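You operate a simulated robot arm through the tools that you are given. There is no shell and no other tool. Be economical: measure what you need, move in short steps, check, and stop when the job is done.

The job below is to be done with a simulated robot arm. You get a single attempt, and the scene is never put back.

TASK
Brush the chalk off the green platform pad and lay it on the platform.
Fine: brush it on the carriage pad; brush back where it stood; the other pads stay. Set down upright: brush with orange knob. What is to be rubbed or washed off counts as gone when no trace of it is left.

The check looks at the end state, three seconds after you hand in, the way a careful person would. Anything else that was tipped, shoved, dropped, spilled or broken makes it a failure.

THE ROBOT
A 7-joint arm with a two-finger parallel gripper on a trunk, on a base that drives. Base frame: it is fixed to the floor where the robot stands at the start and does not move with it; the origin is under the middle of the robot, x ahead of it, y to its left, z up; the surface under the hand at the start is at about z = 850. Units: mm, rad, N and s.
With the tool pointing down near the work surface it reaches from about 180 to 740 mm from the robot's upright axis, wherever it stands. Its first joint turns from -2.897 to 2.897 rad. Places, roughly: blue platform pad (24x11x6 cm) [500, -200, 500]; carriage pad [-1300, 100, 400]; green platform pad (24x11x6 cm) [500, -100, 500]; grey platform pad (24x11x5 cm) [500, 100, 500]; platform top [-1300, -600, 400]. Payload 3.91 kg.
Tool frame: the origin (TCP) lies between the finger pads and is the grasp point; the fingertips stand 30 mm ahead of it; z points along the fingers, y is the line along which they close. Largest opening 110 mm; finger width 20, thickness 10; the body of the gripper, 48 by 112 mm, starts 55 mm behind the TCP.
Orientation is that of the tool frame in the base frame, as [roll, pitch, yaw] about the fixed x, y, z axes, in that order (R = Rz(yaw) Ry(pitch) Rx(roll)). With the fingers straight down and closing along the base's y, the tool's x points along the base's -x, its y along +y and its z along -z.

THE INTERFACE
- The arm moves only by the tool arm_command. Its argument "rows" is a list of rows, each an object (a shift or turn left out is 0, a gripper value left out holds the last) with "rot": the turn, a rotation vector about the tool's x, y, z in units of 90 degrees (1.0 is 90 degrees), a list of three; "travel": the shift along the tool's x, y, z in units of 300 mm (1.0 is 300 mm), a list of three; "fingers": the opening in per cent of the stroke, from 0 (shut) to 100 (fully open). In form: [{"rot": [wx, wy, wz], "travel": [tx, ty, tz], "fingers": fingers}, ...]. A call has 1 to 10 rows; each row is the pose to reach, as a shift and turn from the pose commanded when the call began, along the tool's axes at that moment. A call with a number of a shift or a turn outside -1 to 1 is refused whole. Each row takes 0.2 s and may step no farther than 50 mm and 0.15 rad from the row before; otherwise, or with a gripper value out of range, the whole call is refused. A pose out of reach is approached as far as the arm can. The call stops where the force on the tool passes 40 N (or 10 N more than at its start, if that is more) or the arm is blocked; 0.2 s more then pass. Each finger travels about 153 mm/s and halts on what it meets, pressing with about 36 N; the grip force reading is that of the motor and also rises with nothing between the fingers. The clock runs only during rows and for 0.2 s after the last one: add rows that repeat a pose to give the fingers time. The reply holds the time, the measured pose of the TCP, the force on the tool along the base axes, the opening and the grip force, in the units named above and with some noise, with the torque about the TCP (base axes, N m) and any sound that the robot's microphone picked up.
- Cameras (640 x 400 px; columns grow to the right, rows downward): "scene" is now at [-57.5, 203.9, 1290.3]; the picture's right is [0.94, -0.33, 0.00], its down [-0.31, -0.88, -0.36] and it looks along [0.12, 0.34, -0.93] (base axes); focal length 214 px, centre (320, 200). "wrist" rides on the gripper at [77, 7, -114] in the tool frame; the picture's right is [-0.09, 1.00, 0.00], its down [-0.80, -0.07, -0.59] and it looks along [-0.59, -0.05, 0.80] (tool axes); focal length 270 px, centre (320, 200). There is no depth. A picture from a camera that has moved, and an enlarged one, comes with that camera's place and axes in the base frame and with its lens.
- capture(camera): a new picture of that camera. The clock stands still meanwhile.
- slide_trunk(by): slides the trunk up (or, below 0, down) by that many mm; the arm and the scene camera ride with it, the base frame stays. It gives what a move gives, with no picture.
- roll_base(legs): drives the robot by 1 to 6 legs, each [ahead, turn to the left] in mm and rad, along the robot's own axes; the way and the turn of a leg run together, so that a leg with both is an arc; at most 1500 mm and 3.142 rad a leg. The arm and the cameras ride along, it lands a little off, and it stops where it bumps. It gives what a move gives.
- turn_head(pan, tilt): turns the head with the scene camera to pan (to the left, within 2.705 rad either way) and tilt (down, from -0.506 to 1.204), counted from straight ahead of the robot. It gives what a move gives.
- inspect(camera, box): a new picture of the part [left, top, right, bottom] of that camera's present view, enlarged. The clock stands still meanwhile.
- finish_job(): hands the job in; it is judged then, once.

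Go step by step. Nothing tells you exact positions but the pictures and the camera data: compare them with the known pose of the tool, close in by small moves and look again before you grip or let go. The budget is 120 turns and 90 pictures, counting those below and the enlarged ones. Unless the task says otherwise, let go and move clear before handing in, and close with one line.

The tools are called after "Request:" as a command line: name --argument value ..., lists and objects as JSON in quotes. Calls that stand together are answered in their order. arm_command: Moves the arm, as the interface text tells. Its arguments: {"type":"object","properties":{"rows":{"type":"array"}},"required":["rows"]} The other tools are called the same way: slide_trunk (by) slides the trunk up or down; roll_base (legs) drives the base; turn_head (pan, tilt) turns the head that bears the scene camera; capture (camera) takes a picture; inspect (camera, box) takes an enlarged picture of a part of a camera's view; finish_job () hands the job in.

At the start:

```text
time: 0.0
eef_pos: [384.8, -146.2, 905.5]
ee_rot: [3.141, 0.0, 3.141]
contact_force: [0.3, 0.8, 0.0]
ft_torque: [0.0, 0.02, 0.03]
width: 109.9
grasp_force: 0.1
trunk travel left (down, up): [-300.0, 310.0]
robot x, y, heading: [2.6, 0.2, -0.002]
head pan, tilt: [1.234, 1.201]
```

scene: 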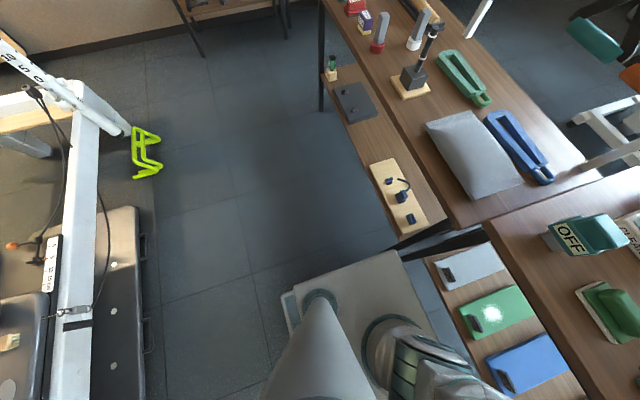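
wrist: 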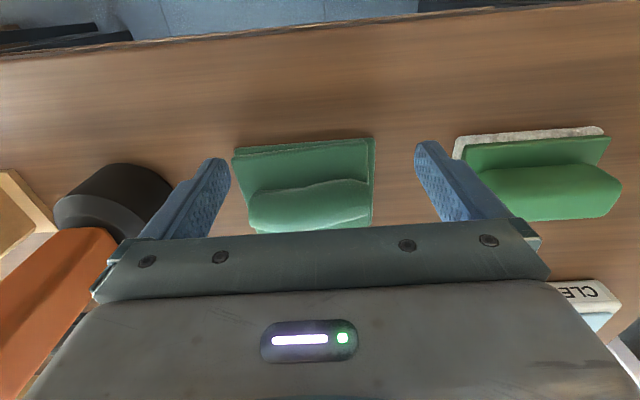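

I see a table with several brushes/erasers on it and pads on a lower shelf. I'll look around with the head first to identify the brush with the orange knob, the carriage and the platform.

Request:
turn_head --pan -0.1 --tilt 0.9

Request:
capture --camera "scene"

Request:
turn_head --pan 2.6 --tilt 0.6

Request:
capture --camera "scene"

Request:
turn_head --pan -2.6 --tilt 0.6

Request:
capture --camera "scene"

```text
time: 1.5
eef_pos: [385.2, -146.2, 905.2]
ee_rot: [-3.14, 0.0, -3.141]
contact_force: [0.3, 0.1, -0.3]
ft_torque: [0.0, 0.02, 0.01]
width: 109.9
grasp_force: 0.1
trunk travel left (down, up): [-300.0, 310.0]
robot x, y, heading: [1.4, -0.5, 0.001]
head pan, tilt: [-0.099, 0.901]
```

```text
87 pictures are left
camera scene: at [-0.9, 143.7, 1310.1], right [-0.1, -1.0, 0.0], down [-0.78, 0.08, -0.62], along [0.62, -0.06, -0.78], focal length 214 px, centre (320, 200)
```

scene: 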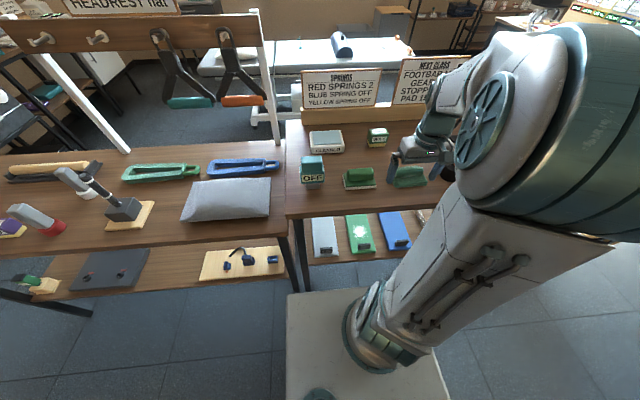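

```text
time: 3.9
eef_pos: [385.3, -145.7, 904.4]
ee_rot: [-3.141, -0.002, -3.141]
contact_force: [0.3, 0.0, 0.7]
ft_torque: [-0.03, 0.0, 0.0]
width: 109.9
grasp_force: 0.1
trunk travel left (down, up): [-300.0, 310.0]
robot x, y, heading: [-1.8, -1.2, -0.002]
head pan, tilt: [2.601, 0.6]
```

```text
86 pictures are left
camera scene: at [-151.7, 196.7, 1334.9], right [0.52, 0.86, 0.0], down [0.48, -0.29, -0.83], along [-0.71, 0.43, -0.56], focal length 214 px, centre (320, 200)
```

scene: 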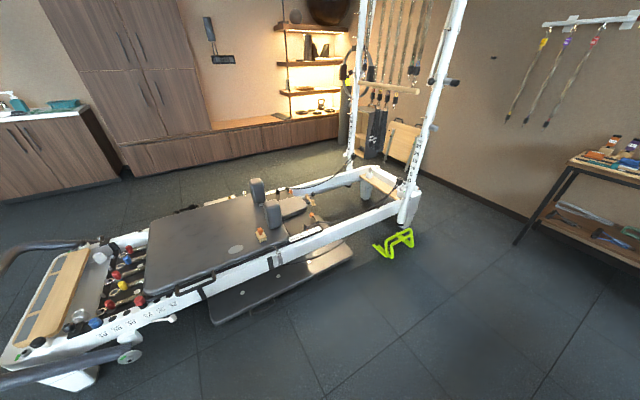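

```text
time: 8.0
eef_pos: [384.4, -146.8, 904.8]
ee_rot: [-3.141, -0.001, 3.141]
contact_force: [0.0, 0.5, 0.7]
ft_torque: [0.01, 0.02, -0.02]
width: 110.1
grasp_force: 0.0
trunk travel left (down, up): [-300.0, 310.0]
robot x, y, heading: [2.6, -0.3, 0.001]
head pan, tilt: [-2.601, 0.6]
```

```text
85 pictures are left
camera scene: at [-151.7, 105.6, 1334.9], right [-0.52, 0.86, 0.0], down [0.48, 0.29, -0.83], along [-0.71, -0.43, -0.56], focal length 214 px, centre (320, 200)
```

scene: 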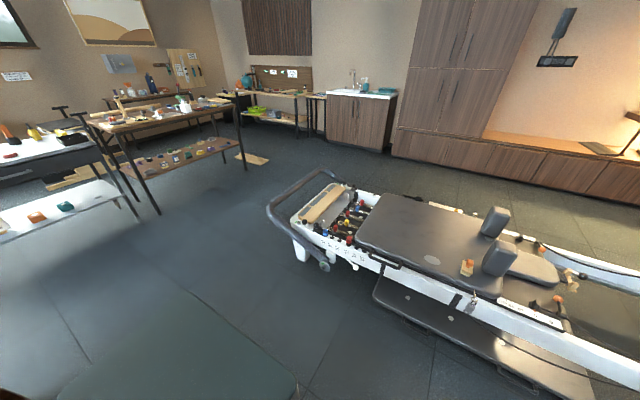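

The reformer stands behind me, with something small with an orange part on its carriage. I'll enlarge those parts.

Request:
inspect --camera "scene" --box '[260, 160, 420, 260]'

Request:
inspect --camera "scene" --box '[400, 190, 580, 310]'

Request:
turn_head --pan -0.5 --tilt 0.7

Request:
capture --camera "scene"

```text
4.00 times, centred on (340, 210) of scene
camera zoom: at [-151.7, 105.6, 1334.9], right [-0.52, 0.86, 0.0], down [0.48, 0.29, -0.83], along [-0.71, -0.43, -0.56], focal length 858 px, centre (240, 160)
```

zoom: 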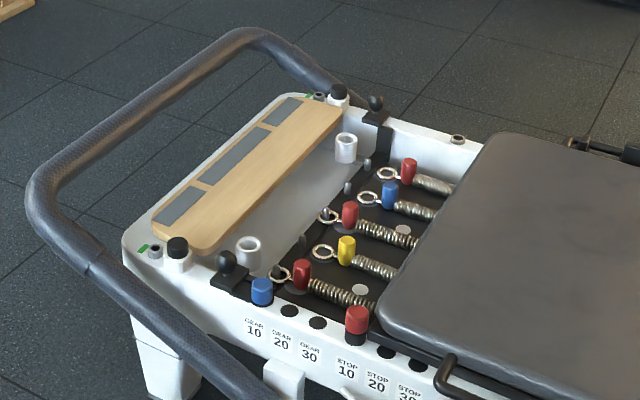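

```text
3.33 times, centred on (490, 250) of scene
camera zoom: at [-151.7, 105.6, 1334.9], right [-0.52, 0.86, 0.0], down [0.48, 0.29, -0.83], along [-0.71, -0.43, -0.56], focal length 715 px, centre (-247, 33)
```

zoom: 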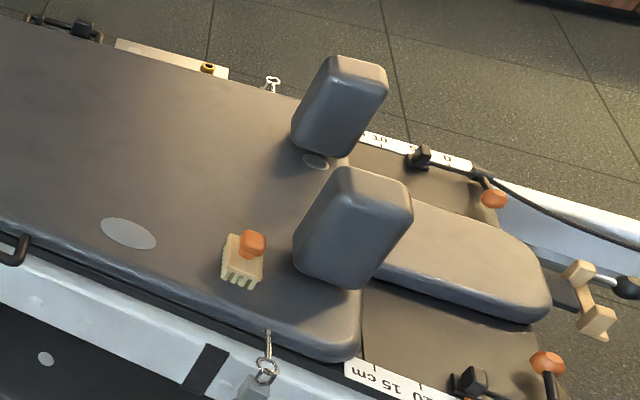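

```text
time: 10.0
eef_pos: [385.6, -146.6, 904.4]
ee_rot: [-3.141, -0.001, 3.14]
contact_force: [-0.2, -0.7, -0.6]
ft_torque: [0.03, 0.01, -0.01]
width: 110.0
grasp_force: 0.2
trunk travel left (down, up): [-300.0, 310.0]
robot x, y, heading: [1.9, 1.9, -0.001]
head pan, tilt: [-0.499, 0.7]
```

```text
82 pictures are left
camera scene: at [-1.4, 110.4, 1326.3], right [-0.48, -0.88, 0.0], down [-0.57, 0.31, -0.76], along [0.67, -0.37, -0.64], focal length 214 px, centre (320, 200)
```

scene: 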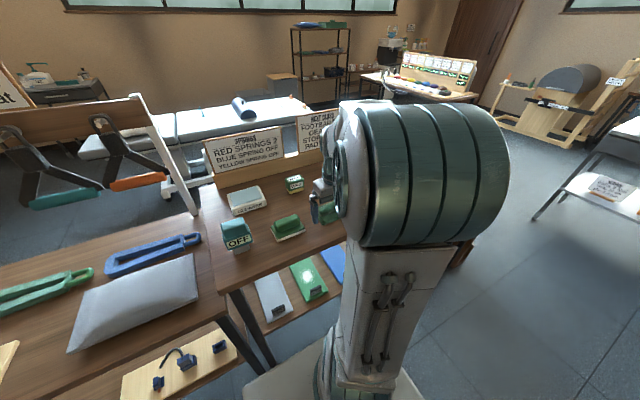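

The brush with the orange knob stands on the carriage; the wooden platform is at the foot end. Now I look closely at the green pad on the shelf.

Request:
turn_head --pan 0.0 --tilt 1.2

Request:
capture --camera "scene"

Request:
inspect --camera "scene" --box '[300, 100, 460, 200]'

```text
time: 10.9
eef_pos: [384.1, -146.4, 904.5]
ee_rot: [3.14, 0.001, -3.141]
contact_force: [-0.2, -0.3, 0.1]
ft_torque: [-0.02, -0.02, 0.02]
width: 110.1
grasp_force: 0.1
trunk travel left (down, up): [-300.0, 310.0]
robot x, y, heading: [1.6, -0.1, 0.0]
head pan, tilt: [0.0, 1.201]
```

```text
81 pictures are left
camera scene: at [-20.0, 151.1, 1290.4], right [0.0, -1.0, 0.0], down [-0.93, 0.0, -0.36], along [0.36, 0.0, -0.93], focal length 214 px, centre (320, 200)
```

scene: 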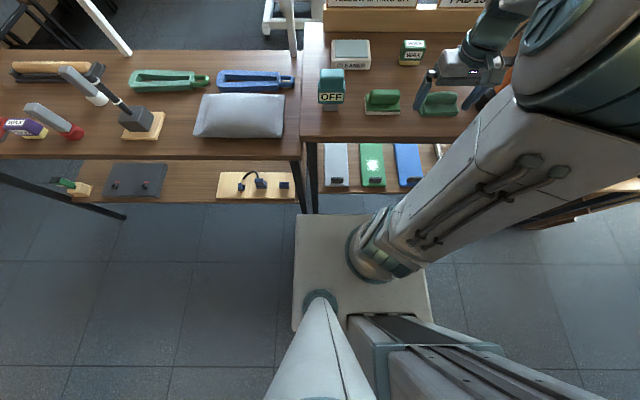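

```text
4.00 times, centred on (380, 150) of scene
camera zoom: at [-20.0, 151.1, 1290.4], right [0.0, -1.0, 0.0], down [-0.93, 0.0, -0.36], along [0.36, 0.0, -0.93], focal length 858 px, centre (80, 400)
```

zoom: 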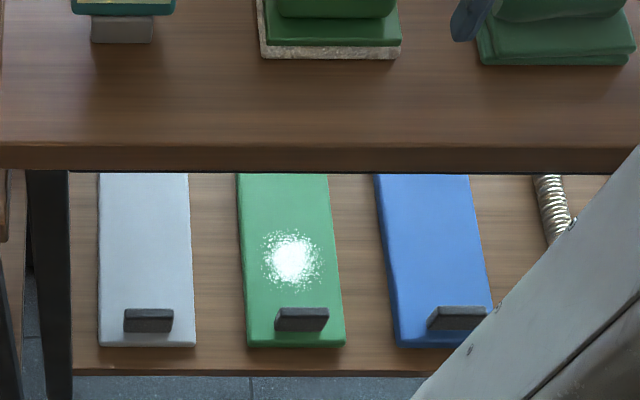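

The pads have a dark grip tab at their near ends, set back under the table edge. I'll raise the hand, back off, and then lower the trunk to look at the shelf from the front.

Request:
arm_command --rows '[{"travel": [0, 0, -0.16]}, {"travel": [0, 0, -0.32]}, {"travel": [0, 0, -0.48]}]'

Request:
roll_base --legs '[[-420, 0]]'

Request:
slide_trunk --by -300

Request:
turn_head --pan -0.25 --tilt 0.75

Request:
capture --camera "scene"

Request:
capture --camera "wrist"

```text
time: 11.7
eef_pos: [385.5, -146.6, 1048.5]
ee_rot: [3.141, -0.001, 3.141]
contact_force: [0.1, 0.6, -0.6]
ft_torque: [0.02, 0.03, -0.03]
width: 110.0
grasp_force: 0.0
trunk travel left (down, up): [-300.0, 310.0]
robot x, y, heading: [0.0, -0.7, 0.001]
head pan, tilt: [0.0, 1.201]
```

```text
time: 14.3
eef_pos: [-33.1, -145.7, 1048.9]
ee_rot: [3.141, -0.001, -3.137]
contact_force: [0.0, 1.1, 0.2]
ft_torque: [0.03, 0.0, -0.01]
width: 110.2
grasp_force: 0.1
trunk travel left (down, up): [-300.0, 310.0]
robot x, y, heading: [-419.4, 2.3, 0.007]
head pan, tilt: [0.0, 1.201]
```

```text
time: 17.3
eef_pos: [-33.0, -145.0, 746.6]
ee_rot: [-3.141, -0.001, -3.137]
contact_force: [0.2, -0.8, -0.5]
ft_torque: [0.01, 0.01, 0.02]
width: 109.7
grasp_force: 0.1
trunk travel left (down, up): [0.0, 610.0]
robot x, y, heading: [-419.6, 0.8, 0.006]
head pan, tilt: [0.0, 1.201]
```

```text
time: 18.2
eef_pos: [-33.6, -144.5, 749.0]
ee_rot: [-3.141, -0.001, -3.137]
contact_force: [0.6, 0.3, -0.3]
ft_torque: [-0.02, 0.0, 0.01]
width: 110.2
grasp_force: 0.1
trunk travel left (down, up): [0.0, 610.0]
robot x, y, heading: [-416.0, -1.3, 0.005]
head pan, tilt: [-0.25, 0.75]
```

```text
79 pictures are left
camera scene: at [-415.8, 129.6, 1022.0], right [-0.24, -0.97, 0.0], down [-0.66, 0.16, -0.73], along [0.71, -0.18, -0.68], focal length 214 px, centre (320, 200)
```

scene: 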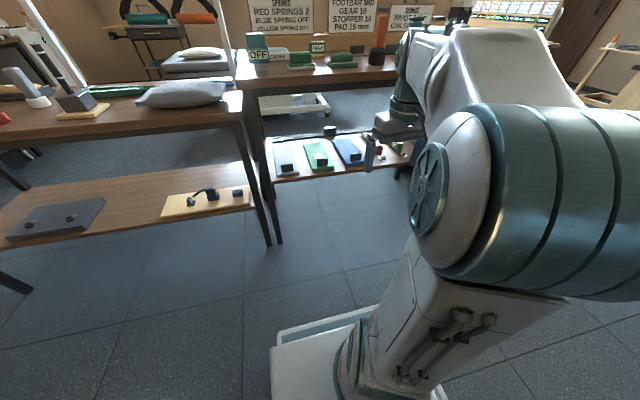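

```text
78 pictures are left
camera wrist: at [-110.4, -139.3, 863.1], right [0.08, 1.0, 0.0], down [0.8, -0.07, 0.59], along [0.59, -0.05, -0.8], focal length 270 px, centre (320, 200)
```

wrist: 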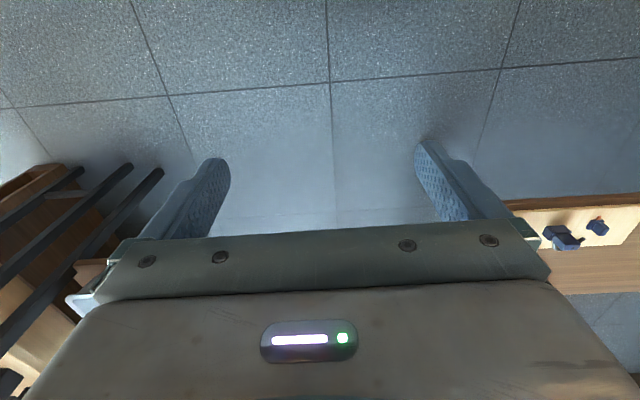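

Request:
inspect --camera "scene" --box '[260, 115, 420, 215]'

Request:
inspect --camera "scene" --box '[240, 0, 440, 125]'

```text
4.00 times, centred on (340, 165) of scene
camera zoom: at [-415.8, 129.6, 1022.0], right [-0.24, -0.97, 0.0], down [-0.66, 0.16, -0.73], along [0.71, -0.18, -0.68], focal length 858 px, centre (240, 340)
```

zoom: 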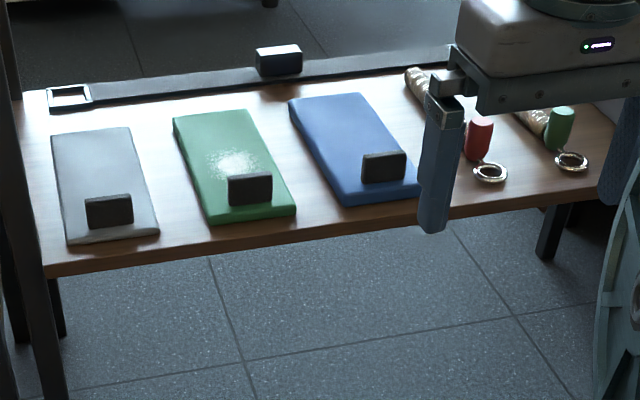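

```text
3.20 times, centred on (340, 62) of scene
camera zoom: at [-415.8, 129.6, 1022.0], right [-0.24, -0.97, 0.0], down [-0.66, 0.16, -0.73], along [0.71, -0.18, -0.68], focal length 686 px, centre (256, 640)
```

zoom: 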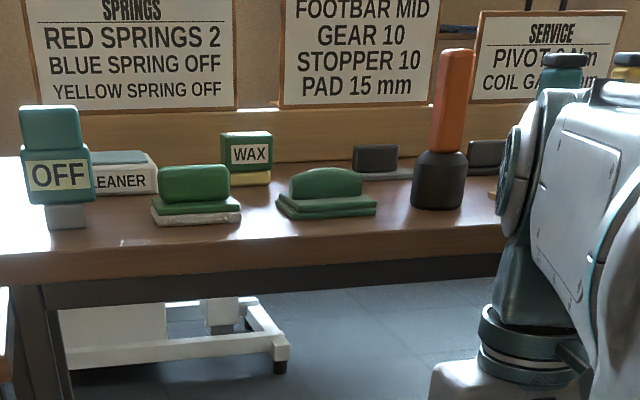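

The tabs are upright plates: the green pad's tab is at about [380, -82], from z≈467 to 505, 50 mm wide. I'll tilt the tool 45° toward the shelf, lower it, and look with the wrist camera.

Request:
arm_command --rows '[{"rot": [0, -0.083, 0], "travel": [0, 0.035, 0.1]}, {"rot": [0, -0.167, 0], "travel": [0, 0.07, 0.2]}, {"rot": [0, -0.25, 0], "travel": [0, 0.105, 0.3]}, {"rot": [0, -0.333, 0], "travel": [0, 0.14, 0.4]}, {"rot": [0, -0.417, 0], "travel": [0, 0.175, 0.5]}, {"rot": [0, -0.5, 0], "travel": [0, 0.21, 0.6]}, {"rot": [0, -0.5, 0], "travel": [0, 0.21, 0.6]}]'

Request:
capture --camera "wrist"

Request:
capture --camera "scene"

```text
time: 19.8
eef_pos: [-12.4, -92.0, 585.7]
ee_rot: [3.141, 0.786, -3.136]
contact_force: [0.3, 0.3, -0.1]
ft_torque: [0.01, -0.01, 0.0]
width: 110.2
grasp_force: 0.1
out of reach, approached as far as the arm can: row 6, 7
trunk travel left (down, up): [0.0, 610.0]
robot x, y, heading: [-421.5, -1.2, 0.006]
head pan, tilt: [-0.25, 0.75]
```

```text
75 pictures are left
camera wrist: at [-148.8, -86.9, 612.7], right [0.06, 1.0, 0.06], down [0.15, -0.07, 0.99], along [0.99, -0.05, -0.15], focal length 270 px, centre (320, 200)
```

wrist: 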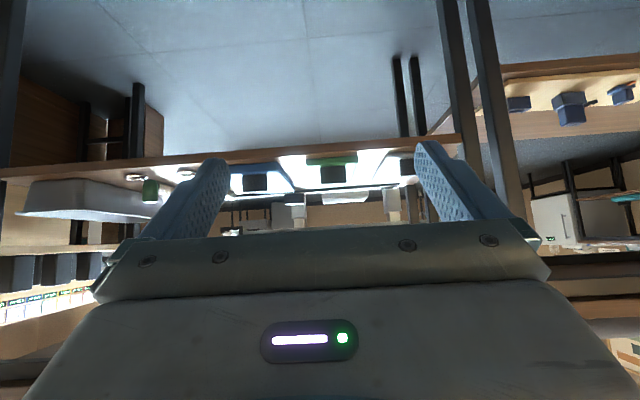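

```text
74 pictures are left
camera scene: at [-415.8, 129.6, 1022.1], right [-0.24, -0.97, 0.0], down [-0.66, 0.16, -0.73], along [0.71, -0.18, -0.68], focal length 214 px, centre (320, 200)
```

scene: 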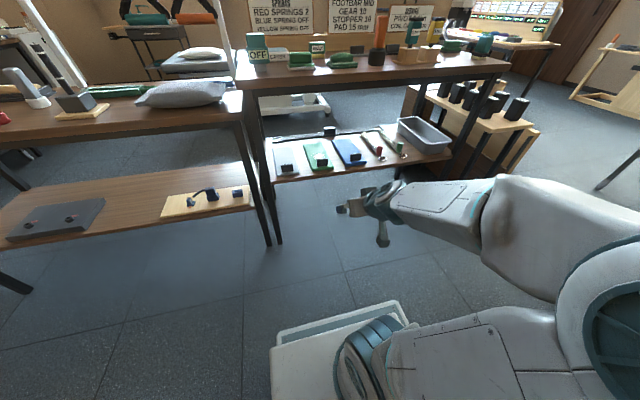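

Request:
arm_command --rows '[{"travel": [-0.03, 0.01, 0.135]}, {"travel": [-0.06, 0.02, 0.27]}, {"travel": [-0.09, 0.025, 0.405]}, {"travel": [-0.118, 0.03, 0.542]}, {"travel": [-0.118, 0.03, 0.542]}]'

Request:
capture --camera "scene"

```text
time: 21.0
eef_pos: [128.9, -82.2, 494.9]
ee_rot: [-3.139, 0.783, -3.135]
contact_force: [-0.9, 0.0, 0.3]
ft_torque: [0.01, -0.01, 0.02]
width: 110.0
grasp_force: 0.1
trunk travel left (down, up): [0.0, 610.0]
robot x, y, heading: [-420.2, -1.7, 0.01]
head pan, tilt: [-0.25, 0.75]
```

```text
73 pictures are left
camera scene: at [-416.1, 129.8, 1022.0], right [-0.24, -0.97, 0.0], down [-0.66, 0.16, -0.73], along [0.71, -0.17, -0.68], focal length 214 px, centre (320, 200)
```

scene: 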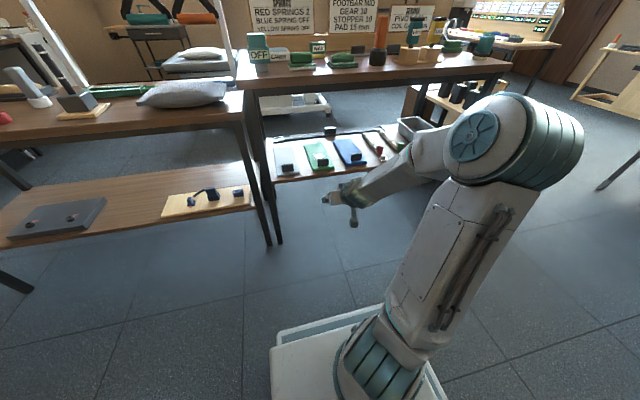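

Request:
arm_command --rows '[{"travel": [-0.035, 0, -0.035]}, {"travel": [-0.035, 0, -0.035]}]'

Request:
roll_base --legs '[[170, -0.008]]'

Request:
capture --camera "wrist"

Request:
capture --camera "scene"

```text
time: 21.6
eef_pos: [127.8, -84.8, 508.7]
ee_rot: [3.141, 0.786, -3.135]
contact_force: [0.6, 0.0, 0.2]
ft_torque: [-0.01, -0.01, -0.01]
width: 110.2
grasp_force: 0.1
trunk travel left (down, up): [0.0, 610.0]
robot x, y, heading: [-414.2, -1.7, 0.008]
head pan, tilt: [-0.25, 0.75]
```

```text
time: 23.0
eef_pos: [297.8, -88.8, 510.4]
ee_rot: [-3.142, 0.787, 3.136]
contact_force: [0.3, -0.2, 0.0]
ft_torque: [-0.02, 0.01, 0.0]
width: 110.2
grasp_force: 0.1
trunk travel left (down, up): [0.0, 610.0]
robot x, y, heading: [-250.8, -0.8, -0.004]
head pan, tilt: [-0.25, 0.75]
```

```text
72 pictures are left
camera wrist: at [162.1, -81.6, 536.9], right [0.07, 1.0, 0.06], down [0.15, -0.07, 0.99], along [0.99, -0.06, -0.15], focal length 270 px, centre (320, 200)
```

wrist: 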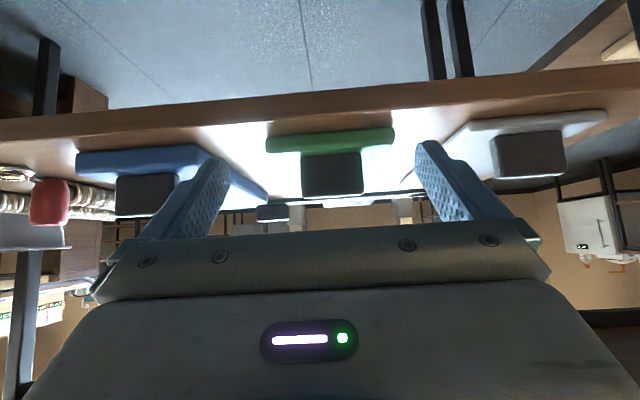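

```text
71 pictures are left
camera scene: at [-244.4, 129.7, 1022.0], right [-0.25, -0.97, 0.0], down [-0.66, 0.17, -0.73], along [0.71, -0.18, -0.68], focal length 214 px, centre (320, 200)
```

scene: 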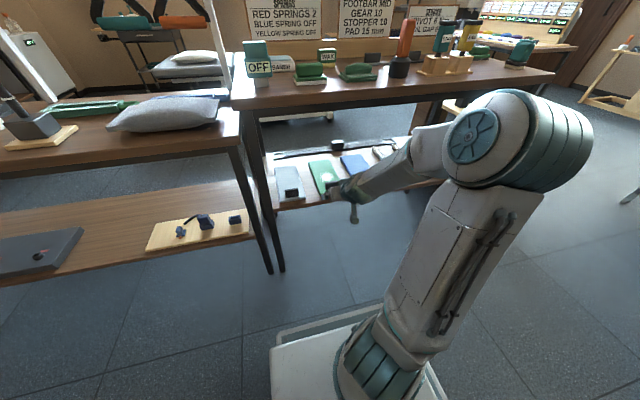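

The tab is confirmed at about [379, -84], z 465–503. I move in to straddle it.

Request:
arm_command --rows '[{"travel": [-0.06, 0.008, 0.06]}, {"travel": [-0.12, 0.016, 0.12]}, {"travel": [-0.172, 0.016, 0.172]}, {"travel": [-0.172, 0.016, 0.219]}, {"travel": [-0.172, 0.016, 0.219]}]'

Request:
capture --camera "wrist"

```text
time: 24.2
eef_pos: [381.0, -83.7, 499.7]
ee_rot: [-3.14, 0.786, 3.137]
contact_force: [0.8, -0.7, -0.3]
ft_torque: [0.01, 0.0, 0.02]
width: 110.0
grasp_force: 0.0
trunk travel left (down, up): [0.0, 610.0]
robot x, y, heading: [-250.5, 0.1, -0.004]
head pan, tilt: [-0.25, 0.75]
```

```text
70 pictures are left
camera wrist: at [245.4, -77.1, 526.5], right [0.06, 1.0, 0.06], down [0.15, -0.07, 0.99], along [0.99, -0.05, -0.15], focal length 270 px, centre (320, 200)
```

wrist: 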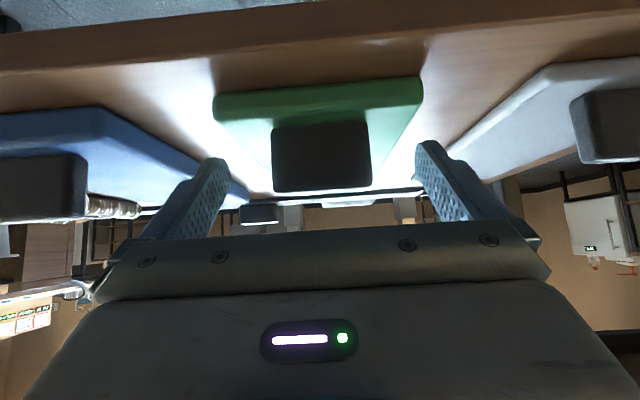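

The tab sits centred between the fingers. I close the gripper.

Request:
arm_command --rows '[{"travel": [0.004, 0, 0.012], "fingers": 0}, {"travel": [0.004, 0, 0.012], "fingers": 0}, {"travel": [0.004, 0, 0.012], "fingers": 0}, {"travel": [0.004, 0, 0.012], "fingers": 0}]'

Request:
arm_command --rows '[{"travel": [-0.05, 0, -0.05], "fingers": 0}, {"travel": [-0.1, 0, -0.1], "fingers": 0}, {"travel": [-0.1, 0, -0.1], "fingers": 0}]'

Request:
capture --camera "wrist"

Request:
inspect --camera "scene" --box '[260, 115, 420, 215]'

```text
time: 25.2
eef_pos: [383.6, -83.9, 496.7]
ee_rot: [-3.142, 0.788, 3.139]
contact_force: [-2.3, 2.1, 7.5]
ft_torque: [0.2, 0.05, 0.0]
width: 51.6
grasp_force: 35.9
trunk travel left (down, up): [0.0, 610.0]
robot x, y, heading: [-251.0, 0.2, -0.004]
head pan, tilt: [-0.25, 0.75]
```

```text
time: 26.0
eef_pos: [383.7, -84.3, 539.4]
ee_rot: [3.141, 0.788, 3.14]
contact_force: [-0.3, 0.8, -1.0]
ft_torque: [-0.03, 0.12, 0.01]
width: 51.2
grasp_force: 36.4
trunk travel left (down, up): [0.0, 610.0]
robot x, y, heading: [-247.8, -0.8, -0.002]
head pan, tilt: [-0.25, 0.75]
```

```text
69 pictures are left
camera wrist: at [247.4, -77.4, 565.9], right [0.06, 1.0, 0.06], down [0.14, -0.07, 0.99], along [0.99, -0.05, -0.15], focal length 270 px, centre (320, 200)
```

wrist: 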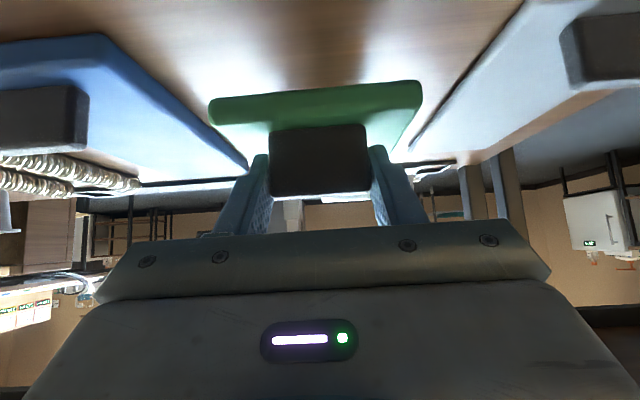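

```text
4.00 times, centred on (340, 165) of scene
camera zoom: at [-244.2, 129.7, 1022.0], right [-0.25, -0.97, 0.0], down [-0.66, 0.17, -0.73], along [0.71, -0.18, -0.68], focal length 858 px, centre (240, 340)
```

zoom: 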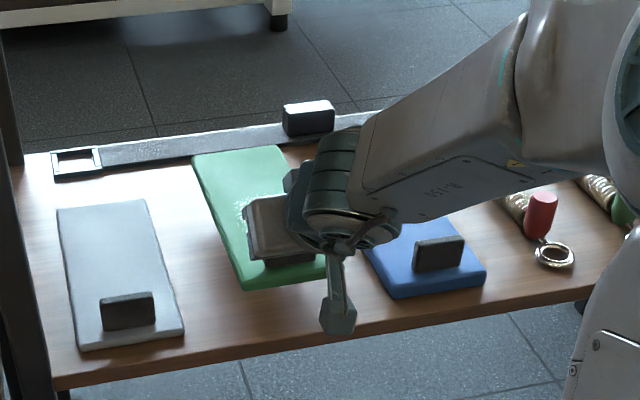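

The pad hangs level from the fingers and weighs little. I back away from the shelf, raise the trunk, and pull the arm in before turning around.

Request:
arm_command --rows '[{"travel": [-0.08, 0, -0.08]}, {"travel": [-0.08, 0, -0.08]}]'

Request:
roll_base --legs '[[-310, 0]]'

Request:
slide_trunk --by 300

Request:
capture --camera "scene"

```text
time: 26.6
eef_pos: [382.6, -85.3, 572.6]
ee_rot: [-3.141, 0.787, 3.139]
contact_force: [0.5, 0.8, -0.3]
ft_torque: [0.03, 0.13, -0.05]
width: 51.4
grasp_force: 36.1
trunk travel left (down, up): [0.0, 610.0]
robot x, y, heading: [-250.0, -1.2, 0.002]
head pan, tilt: [-0.25, 0.75]
```

```text
time: 28.7
eef_pos: [77.1, -84.2, 570.6]
ee_rot: [-3.141, 0.784, 3.135]
contact_force: [-0.4, -1.0, -1.5]
ft_torque: [-0.01, 0.12, -0.02]
width: 51.5
grasp_force: 35.6
trunk travel left (down, up): [0.0, 610.0]
robot x, y, heading: [-557.4, -1.5, -0.008]
head pan, tilt: [-0.25, 0.75]
```

```text
time: 31.7
eef_pos: [75.9, -84.9, 871.2]
ee_rot: [-3.139, 0.786, 3.136]
contact_force: [-0.6, 0.1, -2.2]
ft_torque: [0.0, 0.13, -0.01]
width: 51.2
grasp_force: 35.9
trunk travel left (down, up): [-300.0, 310.0]
robot x, y, heading: [-555.6, -1.4, -0.002]
head pan, tilt: [-0.25, 0.75]
```

```text
67 pictures are left
camera scene: at [-550.6, 130.8, 1322.0], right [-0.25, -0.97, 0.0], down [-0.66, 0.17, -0.73], along [0.71, -0.18, -0.68], focal length 214 px, centre (320, 200)
```

scene: 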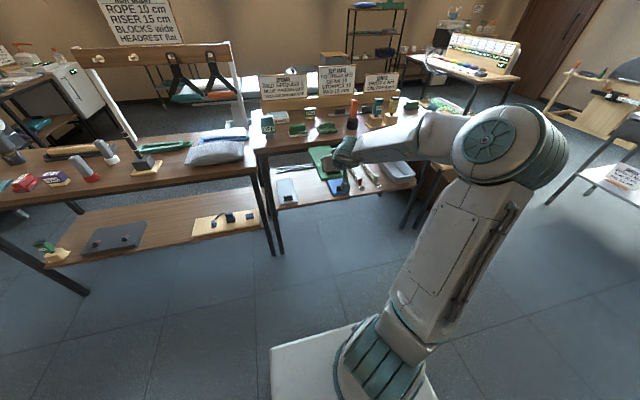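

Request:
arm_command --rows '[{"travel": [0.066, 0, -0.123]}, {"travel": [0.132, 0, -0.246]}, {"travel": [0.198, 0, -0.368]}, {"travel": [0.264, 0, -0.49]}, {"travel": [0.33, 0, -0.613]}, {"travel": [0.33, 0, -0.613]}]'

Request:
roll_base --legs '[[0, -1.57], [0, -1.57]]'

Request:
turn_head --pan 0 --tilt 0.8

Request:
capture --camera "scene"

```text
time: 33.1
eef_pos: [-123.9, -84.6, 930.9]
ee_rot: [-3.141, 0.786, 3.139]
contact_force: [-0.3, -0.3, -1.3]
ft_torque: [-0.01, 0.1, 0.0]
width: 51.5
grasp_force: 36.4
trunk travel left (down, up): [-300.0, 310.0]
robot x, y, heading: [-554.7, -0.2, -0.003]
head pan, tilt: [-0.25, 0.75]
```

```text
time: 41.2
eef_pos: [-986.3, 95.7, 932.2]
ee_rot: [-3.141, 0.784, -0.034]
contact_force: [-0.1, 0.1, -0.8]
ft_torque: [-0.03, -0.12, 0.0]
width: 51.3
grasp_force: 35.9
trunk travel left (down, up): [-300.0, 310.0]
robot x, y, heading: [-555.7, 3.1, 3.113]
head pan, tilt: [-0.25, 0.75]
```

```text
time: 42.0
eef_pos: [-987.0, 97.1, 931.1]
ee_rot: [3.141, 0.785, -0.034]
contact_force: [-0.7, 0.5, -2.1]
ft_torque: [-0.01, -0.14, 0.0]
width: 51.6
grasp_force: 36.3
trunk travel left (down, up): [-300.0, 310.0]
robot x, y, heading: [-559.5, 1.3, 3.108]
head pan, tilt: [0.0, 0.799]
```

```text
66 pictures are left
camera scene: at [-564.6, -148.5, 1318.1], right [0.03, 1.0, 0.0], down [0.72, -0.03, -0.7], along [-0.7, 0.02, -0.72], focal length 214 px, centre (320, 200)
```

scene: 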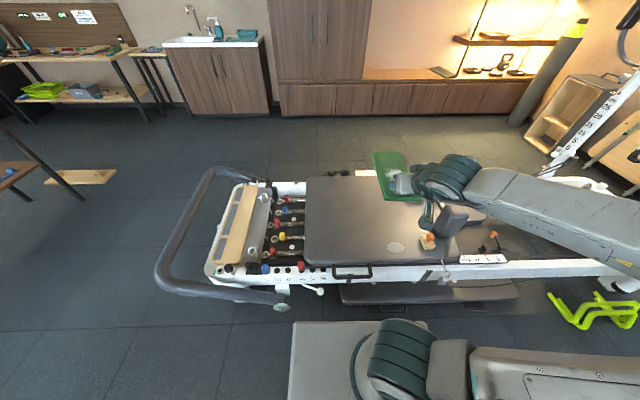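

I now face the reformer holding the pad; carriage top spans x −1040…−1660 at about z 400, the brush stands near [-1126, 392]. I reach out and lower the pad over the carriage at y≈100.

Request:
arm_command --rows '[{"travel": [-0.044, 0, 0.139]}, {"travel": [-0.089, 0, 0.277]}, {"travel": [-0.133, 0, 0.416]}, {"travel": [-0.178, 0, 0.554]}, {"travel": [-0.222, 0, 0.693]}, {"travel": [-0.222, 0, 0.693]}]'

Request:
slide_trunk --by -300

Request:
capture --camera "scene"

Request:
capture --camera "wrist"

```text
time: 43.4
eef_pos: [-1181.2, 102.2, 829.2]
ee_rot: [-3.142, 0.785, -0.035]
contact_force: [-0.4, 0.4, -1.0]
ft_torque: [-0.01, -0.12, 0.05]
width: 51.6
grasp_force: 36.2
trunk travel left (down, up): [-300.0, 310.0]
robot x, y, heading: [-557.3, -1.5, 3.105]
head pan, tilt: [0.0, 0.799]
```

```text
time: 46.4
eef_pos: [-1180.4, 101.6, 529.2]
ee_rot: [-3.141, 0.786, -0.034]
contact_force: [-0.8, 0.0, -0.9]
ft_torque: [0.0, -0.1, 0.03]
width: 51.5
grasp_force: 35.7
trunk travel left (down, up): [0.0, 610.0]
robot x, y, heading: [-557.6, 0.8, 3.105]
head pan, tilt: [0.0, 0.799]
```

```text
65 pictures are left
camera scene: at [-564.6, -148.5, 1018.1], right [0.03, 1.0, 0.0], down [0.72, -0.02, -0.7], along [-0.7, 0.02, -0.72], focal length 214 px, centre (320, 200)
```

scene: 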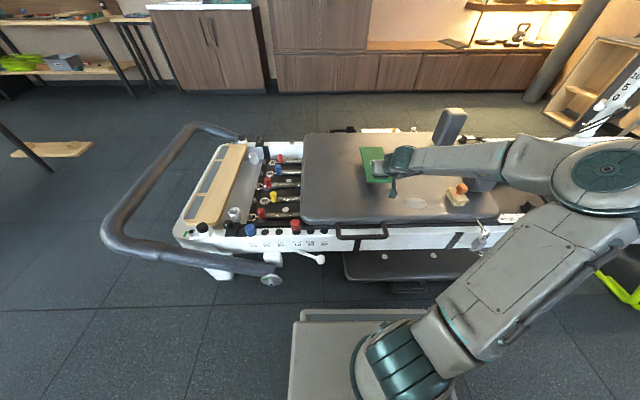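

```text
64 pictures are left
camera wrist: at [-1045.6, 89.7, 556.7], right [-0.1, -0.99, 0.06], down [-0.14, 0.08, 0.99], along [-0.98, 0.09, -0.15], focal length 270 px, centre (320, 200)
```

wrist: 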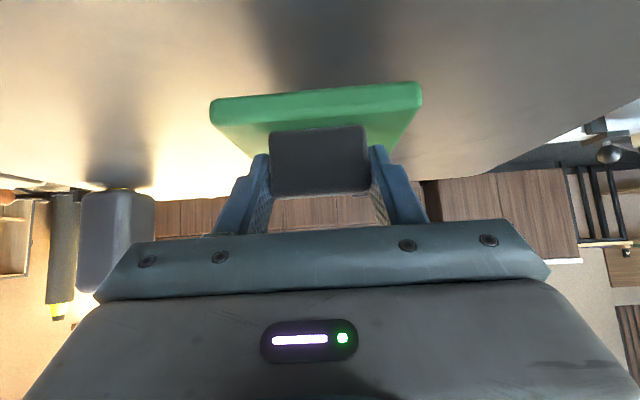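

Request:
arm_command --rows '[{"travel": [0.06, 0, 0.06]}, {"travel": [0.118, 0, 0.118]}, {"travel": [0.118, 0, 0.118]}]'

Request:
arm_command --rows '[{"travel": [0.012, 0, 0.012]}, {"travel": [0.012, 0, 0.012]}]'

Request:
inspect --camera "scene" --box '[340, 130, 500, 230]'

```text
time: 47.0
eef_pos: [-1183.6, 102.6, 491.2]
ee_rot: [-3.134, 0.803, -0.03]
contact_force: [9.3, -0.4, 22.2]
ft_torque: [-0.38, -0.6, 0.07]
width: 51.4
grasp_force: 36.2
trunk travel left (down, up): [0.0, 610.0]
robot x, y, heading: [-554.8, -0.8, 3.103]
head pan, tilt: [0.0, 0.799]
stopped in row 3: the force on the tool passed its limit at 54 N (the readings are from after the stop); the commanded pose is now the measured one
```

```text
time: 47.4
eef_pos: [-1184.5, 101.6, 491.5]
ee_rot: [-3.132, 0.81, -0.028]
contact_force: [10.8, -0.8, 20.9]
ft_torque: [-0.39, -0.52, 0.08]
width: 51.5
grasp_force: 36.1
trunk travel left (down, up): [0.0, 610.0]
robot x, y, heading: [-552.8, 1.1, 3.104]
head pan, tilt: [0.0, 0.799]
stopped in row 1: the force on the tool passed its limit at 45 N (the readings are from after the stop); the commanded pose is now the measured one
```

```text
4.00 times, centred on (420, 180) of scene
camera zoom: at [-562.6, -148.8, 1018.0], right [0.04, 1.0, 0.0], down [0.72, -0.03, -0.7], along [-0.7, 0.03, -0.72], focal length 858 px, centre (-80, 280)
```

zoom: 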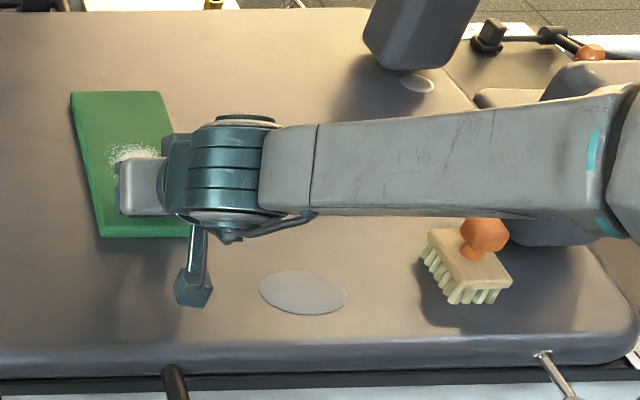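

The pad is down on the carriage (surface about z 437). I release it and back the hand off.

Request:
arm_command --rows '[{"travel": [-0.005, 0, -0.005], "fingers": 100}, {"travel": [-0.005, 0, -0.005], "fingers": 100}, {"travel": [-0.005, 0, -0.005], "fingers": 100}]'

Request:
arm_command --rows '[{"travel": [0, 0, -0.15]}, {"travel": [0, 0, -0.3]}, {"travel": [0, 0, -0.45]}, {"travel": [0, 0, -0.6]}, {"travel": [0, 0, -0.6]}]'

Request:
capture --camera "scene"

Request:
inspect --camera "scene" --box '[340, 120, 500, 220]'

```text
time: 48.2
eef_pos: [-1185.1, 101.0, 490.0]
ee_rot: [-3.133, 0.804, -0.028]
contact_force: [0.2, -0.8, 0.2]
ft_torque: [-0.01, 0.0, -0.01]
width: 110.1
grasp_force: 0.1
trunk travel left (down, up): [0.0, 610.0]
robot x, y, heading: [-557.5, 0.8, 3.101]
head pan, tilt: [0.0, 0.799]
```

```text
time: 49.4
eef_pos: [-1055.2, 96.9, 614.2]
ee_rot: [-3.133, 0.803, -0.029]
contact_force: [-0.3, 0.7, -0.2]
ft_torque: [0.01, 0.03, 0.0]
width: 110.0
grasp_force: 0.1
trunk travel left (down, up): [0.0, 610.0]
robot x, y, heading: [-554.1, 0.8, 3.105]
head pan, tilt: [0.0, 0.799]
```

```text
62 pictures are left
camera scene: at [-564.5, -148.6, 1018.0], right [0.04, 1.0, 0.0], down [0.72, -0.03, -0.7], along [-0.7, 0.03, -0.72], focal length 214 px, centre (320, 200)
```

scene: 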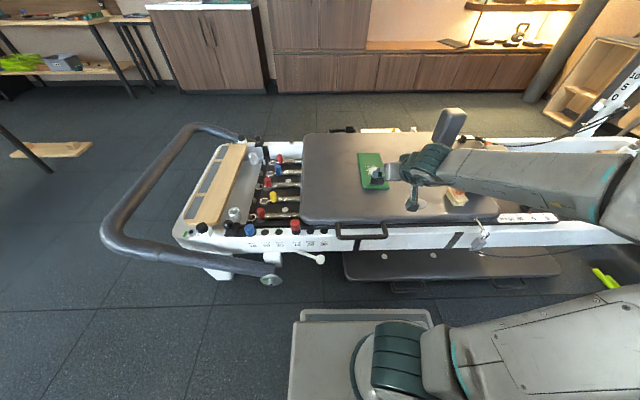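

```text
4.00 times, centred on (420, 170) of scene
camera zoom: at [-564.5, -148.6, 1018.0], right [0.04, 1.0, 0.0], down [0.72, -0.03, -0.7], along [-0.7, 0.03, -0.72], focal length 858 px, centre (-80, 320)
```

zoom: 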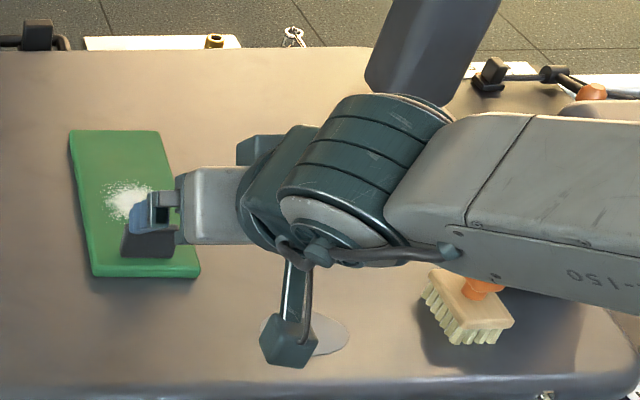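

The pad lies on the carriage with the chalk spot at about [-1270, 98]; the brush knob is at about [-1104, 372, 500]. I move the base a bit closer, bring the tool vertical and hover near the brush to view it.

Request:
roll_base --legs '[[60, 0.03]]'

Request:
arm_command --rows '[{"rot": [0, 0.085, 0], "travel": [-0.02, 0, -0.02]}, {"rot": [0, 0.17, 0], "travel": [-0.04, 0, -0.04]}, {"rot": [0, 0.255, 0], "travel": [-0.06, 0, -0.06]}, {"rot": [0, 0.34, 0], "travel": [-0.08, 0, -0.08]}, {"rot": [0, 0.425, 0], "travel": [-0.1, 0, -0.1]}, {"rot": [0, 0.511, 0], "travel": [-0.12, 0, -0.12]}, {"rot": [0, 0.511, 0], "travel": [-0.12, 0, -0.12]}]'

```text
time: 50.4
eef_pos: [-1118.1, 83.6, 615.1]
ee_rot: [-3.133, 0.803, -0.001]
contact_force: [-0.6, 0.1, 0.2]
ft_torque: [0.0, 0.02, -0.01]
width: 109.8
grasp_force: 0.1
trunk travel left (down, up): [0.0, 610.0]
robot x, y, heading: [-611.7, 0.9, 3.134]
head pan, tilt: [0.0, 0.799]
```

```text
time: 52.0
eef_pos: [-1116.1, 83.0, 665.1]
ee_rot: [-3.136, 0.0, -0.007]
contact_force: [0.4, 0.2, 0.4]
ft_torque: [0.0, -0.02, -0.02]
width: 109.9
grasp_force: 0.0
trunk travel left (down, up): [0.0, 610.0]
robot x, y, heading: [-614.1, 1.2, 3.133]
head pan, tilt: [0.0, 0.799]
```

Request:
arm_command --rows '[{"travel": [0.027, -0.138, 0]}, {"travel": [0.053, -0.275, 0]}, {"travel": [0.08, -0.413, 0]}, {"travel": [0.107, -0.55, 0]}, {"travel": [0.134, -0.688, 0]}, {"travel": [0.16, -0.825, 0]}, {"travel": [0.187, -0.963, 0]}, {"travel": [0.187, -0.963, 0]}]'

Request:
capture --camera "wrist"

Request:
capture --camera "scene"

```text
time: 53.8
eef_pos: [-1052.3, 345.6, 659.0]
ee_rot: [-3.136, 0.003, -0.008]
contact_force: [0.5, 0.4, 1.1]
ft_torque: [0.0, -0.03, 0.0]
width: 110.0
grasp_force: 0.1
out of reach, approached as far as the arm can: row 7, 8
trunk travel left (down, up): [0.0, 610.0]
robot x, y, heading: [-615.5, 3.6, 3.137]
head pan, tilt: [0.0, 0.799]
```

```text
60 pictures are left
camera wrist: at [-975.8, 337.3, 773.2], right [-0.1, -1.0, -0.01], down [-0.8, 0.07, 0.6], along [-0.59, 0.06, -0.8], focal length 270 px, centre (320, 200)
```

wrist: 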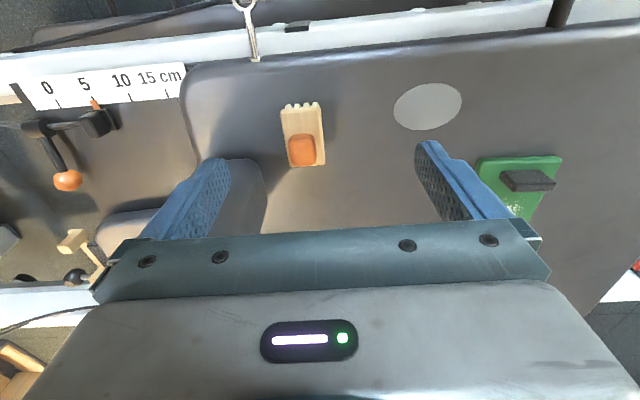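

```text
59 pictures are left
camera scene: at [-619.9, -147.4, 1018.1], right [0.01, 1.0, 0.0], down [0.72, 0.0, -0.7], along [-0.7, 0.0, -0.72], focal length 214 px, centre (320, 200)
```

scene: 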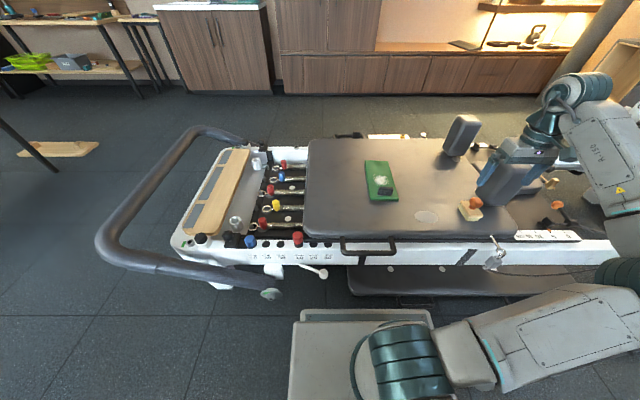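

Request:
arm_command --rows '[{"travel": [-0.09, -0.03, 0.03]}, {"travel": [-0.18, -0.088, 0.067], "fingers": 70}, {"travel": [-0.18, -0.088, 0.067]}]'

Request:
capture --camera "wrist"

```text
time: 54.6
eef_pos: [-1097.4, 345.5, 629.9]
ee_rot: [-3.134, 0.004, -0.009]
contact_force: [1.1, 1.0, -0.1]
ft_torque: [0.01, 0.01, 0.03]
width: 76.8
grasp_force: 0.1
out of reach, approached as far as the arm can: row 1, 2, 3
trunk travel left (down, up): [0.0, 610.0]
robot x, y, heading: [-616.0, 3.6, 3.132]
head pan, tilt: [0.0, 0.799]
```

```text
58 pictures are left
camera wrist: at [-1020.4, 337.0, 745.2], right [-0.1, -1.0, -0.01], down [-0.8, 0.07, 0.6], along [-0.59, 0.06, -0.8], focal length 270 px, centre (320, 200)
```

wrist: 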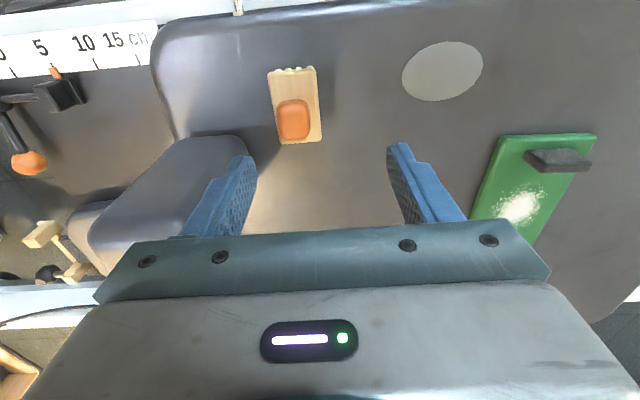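

The arm can't get further sideways in this stance. I'll raise the hand, back off slightly and turn the base a little to the right.

Request:
arm_command --rows '[{"travel": [0, 0.05, -0.15]}, {"travel": [0, 0.1, -0.3]}, {"travel": [0, 0.15, -0.45]}]'

Request:
roll_base --legs '[[-50, 0], [0, -0.25]]'

Request:
capture --camera "wrist"

```text
time: 55.4
eef_pos: [-1091.1, 280.6, 748.3]
ee_rot: [-3.137, 0.004, -0.007]
contact_force: [-0.9, 0.1, -0.5]
ft_torque: [-0.04, -0.03, 0.0]
width: 77.2
grasp_force: 0.1
out of reach, approached as far as the arm can: row 2, 3
trunk travel left (down, up): [0.0, 610.0]
robot x, y, heading: [-614.1, 1.7, 3.134]
head pan, tilt: [0.0, 0.799]
```

```text
time: 57.1
eef_pos: [-956.7, 390.3, 748.4]
ee_rot: [-3.137, 0.006, -0.258]
contact_force: [-0.2, 0.5, -0.1]
ft_torque: [0.03, 0.01, 0.01]
width: 77.3
grasp_force: 0.1
trunk travel left (down, up): [0.0, 610.0]
robot x, y, heading: [-565.2, 3.5, 2.886]
head pan, tilt: [0.0, 0.799]
```

```text
57 pictures are left
camera wrist: at [-884.4, 362.7, 863.3], right [-0.34, -0.94, -0.01], down [-0.75, 0.27, 0.6], along [-0.56, 0.21, -0.8], focal length 270 px, centre (320, 200)
```

wrist: 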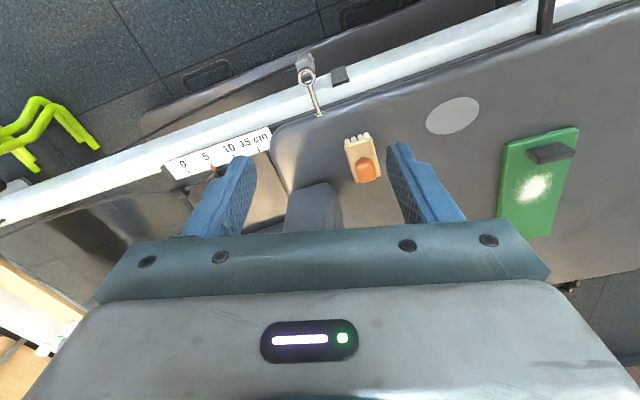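

Request:
arm_command --rows '[{"rot": [0, 0, -0.033], "travel": [-0.093, 0.037, 0.072]}, {"rot": [0, 0, -0.066], "travel": [-0.186, 0.074, 0.144]}, {"rot": [0, 0, -0.1], "travel": [-0.279, 0.111, 0.216]}, {"rot": [0, 0, -0.132], "travel": [-0.372, 0.148, 0.288]}, {"rot": [0, 0, -0.164], "travel": [-0.465, 0.185, 0.36]}, {"rot": [0, 0, -0.164], "travel": [-0.465, 0.185, 0.36]}]'

Request:
capture --camera "wrist"

```text
time: 58.5
eef_pos: [-1087.6, 341.7, 631.7]
ee_rot: [-3.133, 0.003, -0.004]
contact_force: [-0.1, 0.8, 0.0]
ft_torque: [-0.03, 0.02, 0.05]
width: 76.9
grasp_force: 0.0
out of reach, approached as far as the arm can: row 2, 3, 4, 5, 6
trunk travel left (down, up): [0.0, 610.0]
robot x, y, heading: [-560.5, 2.3, 2.884]
head pan, tilt: [0.0, 0.799]
```

```text
56 pictures are left
camera wrist: at [-1010.6, 333.7, 746.5], right [-0.09, -1.0, -0.01], down [-0.8, 0.07, 0.6], along [-0.59, 0.06, -0.8], focal length 270 px, centre (320, 200)
```

wrist: 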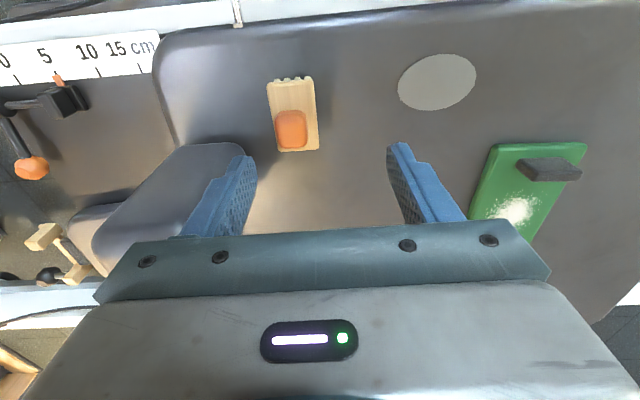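

Request:
arm_command --rows '[{"travel": [0, 0, 0.1]}, {"travel": [-0.03, -0.05, 0.2]}, {"travel": [-0.055, -0.097, 0.22]}, {"travel": [-0.055, -0.097, 0.22]}]'

```text
time: 59.5
eef_pos: [-1095.8, 357.3, 563.5]
ee_rot: [-3.133, 0.004, -0.007]
contact_force: [0.2, 0.2, 0.2]
ft_torque: [-0.05, -0.02, 0.04]
width: 77.0
grasp_force: 0.1
out of reach, approached as far as the arm can: row 3, 4
trunk travel left (down, up): [0.0, 610.0]
robot x, y, heading: [-564.0, 0.7, 2.885]
head pan, tilt: [0.0, 0.799]
```

Request:
slide_trunk --by 80

Request:
arm_command --rows '[{"travel": [0, 0, 0.13]}, {"travel": [-0.015, -0.025, 0.26]}, {"travel": [-0.035, -0.048, 0.26]}, {"travel": [-0.035, -0.048, 0.26]}]'

Request:
capture --camera "wrist"

```text
time: 60.7
eef_pos: [-1097.5, 357.1, 643.5]
ee_rot: [-3.133, 0.003, -0.007]
contact_force: [-0.4, 1.2, -0.4]
ft_torque: [-0.01, 0.01, 0.0]
width: 76.8
grasp_force: 0.1
trunk travel left (down, up): [-80.0, 530.0]
robot x, y, heading: [-565.3, 0.3, 2.886]
head pan, tilt: [0.0, 0.799]
```

```text
time: 61.7
eef_pos: [-1102.4, 365.0, 566.7]
ee_rot: [-3.133, 0.006, -0.006]
contact_force: [-0.6, 0.0, -0.3]
ft_torque: [-0.01, 0.02, 0.01]
width: 76.9
grasp_force: 0.1
out of reach, approached as far as the arm can: row 3, 4
trunk travel left (down, up): [-80.0, 530.0]
robot x, y, heading: [-564.6, 0.5, 2.879]
head pan, tilt: [0.0, 0.799]
```

```text
55 pictures are left
camera wrist: at [-1025.6, 356.5, 681.2], right [-0.09, -1.0, -0.01], down [-0.8, 0.07, 0.6], along [-0.59, 0.06, -0.8], focal length 270 px, centre (320, 200)
```

wrist: 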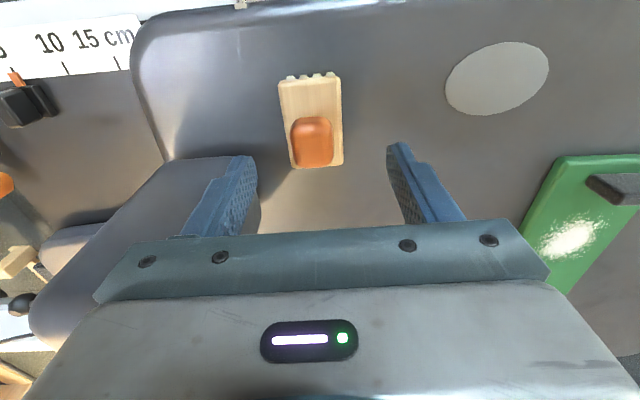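

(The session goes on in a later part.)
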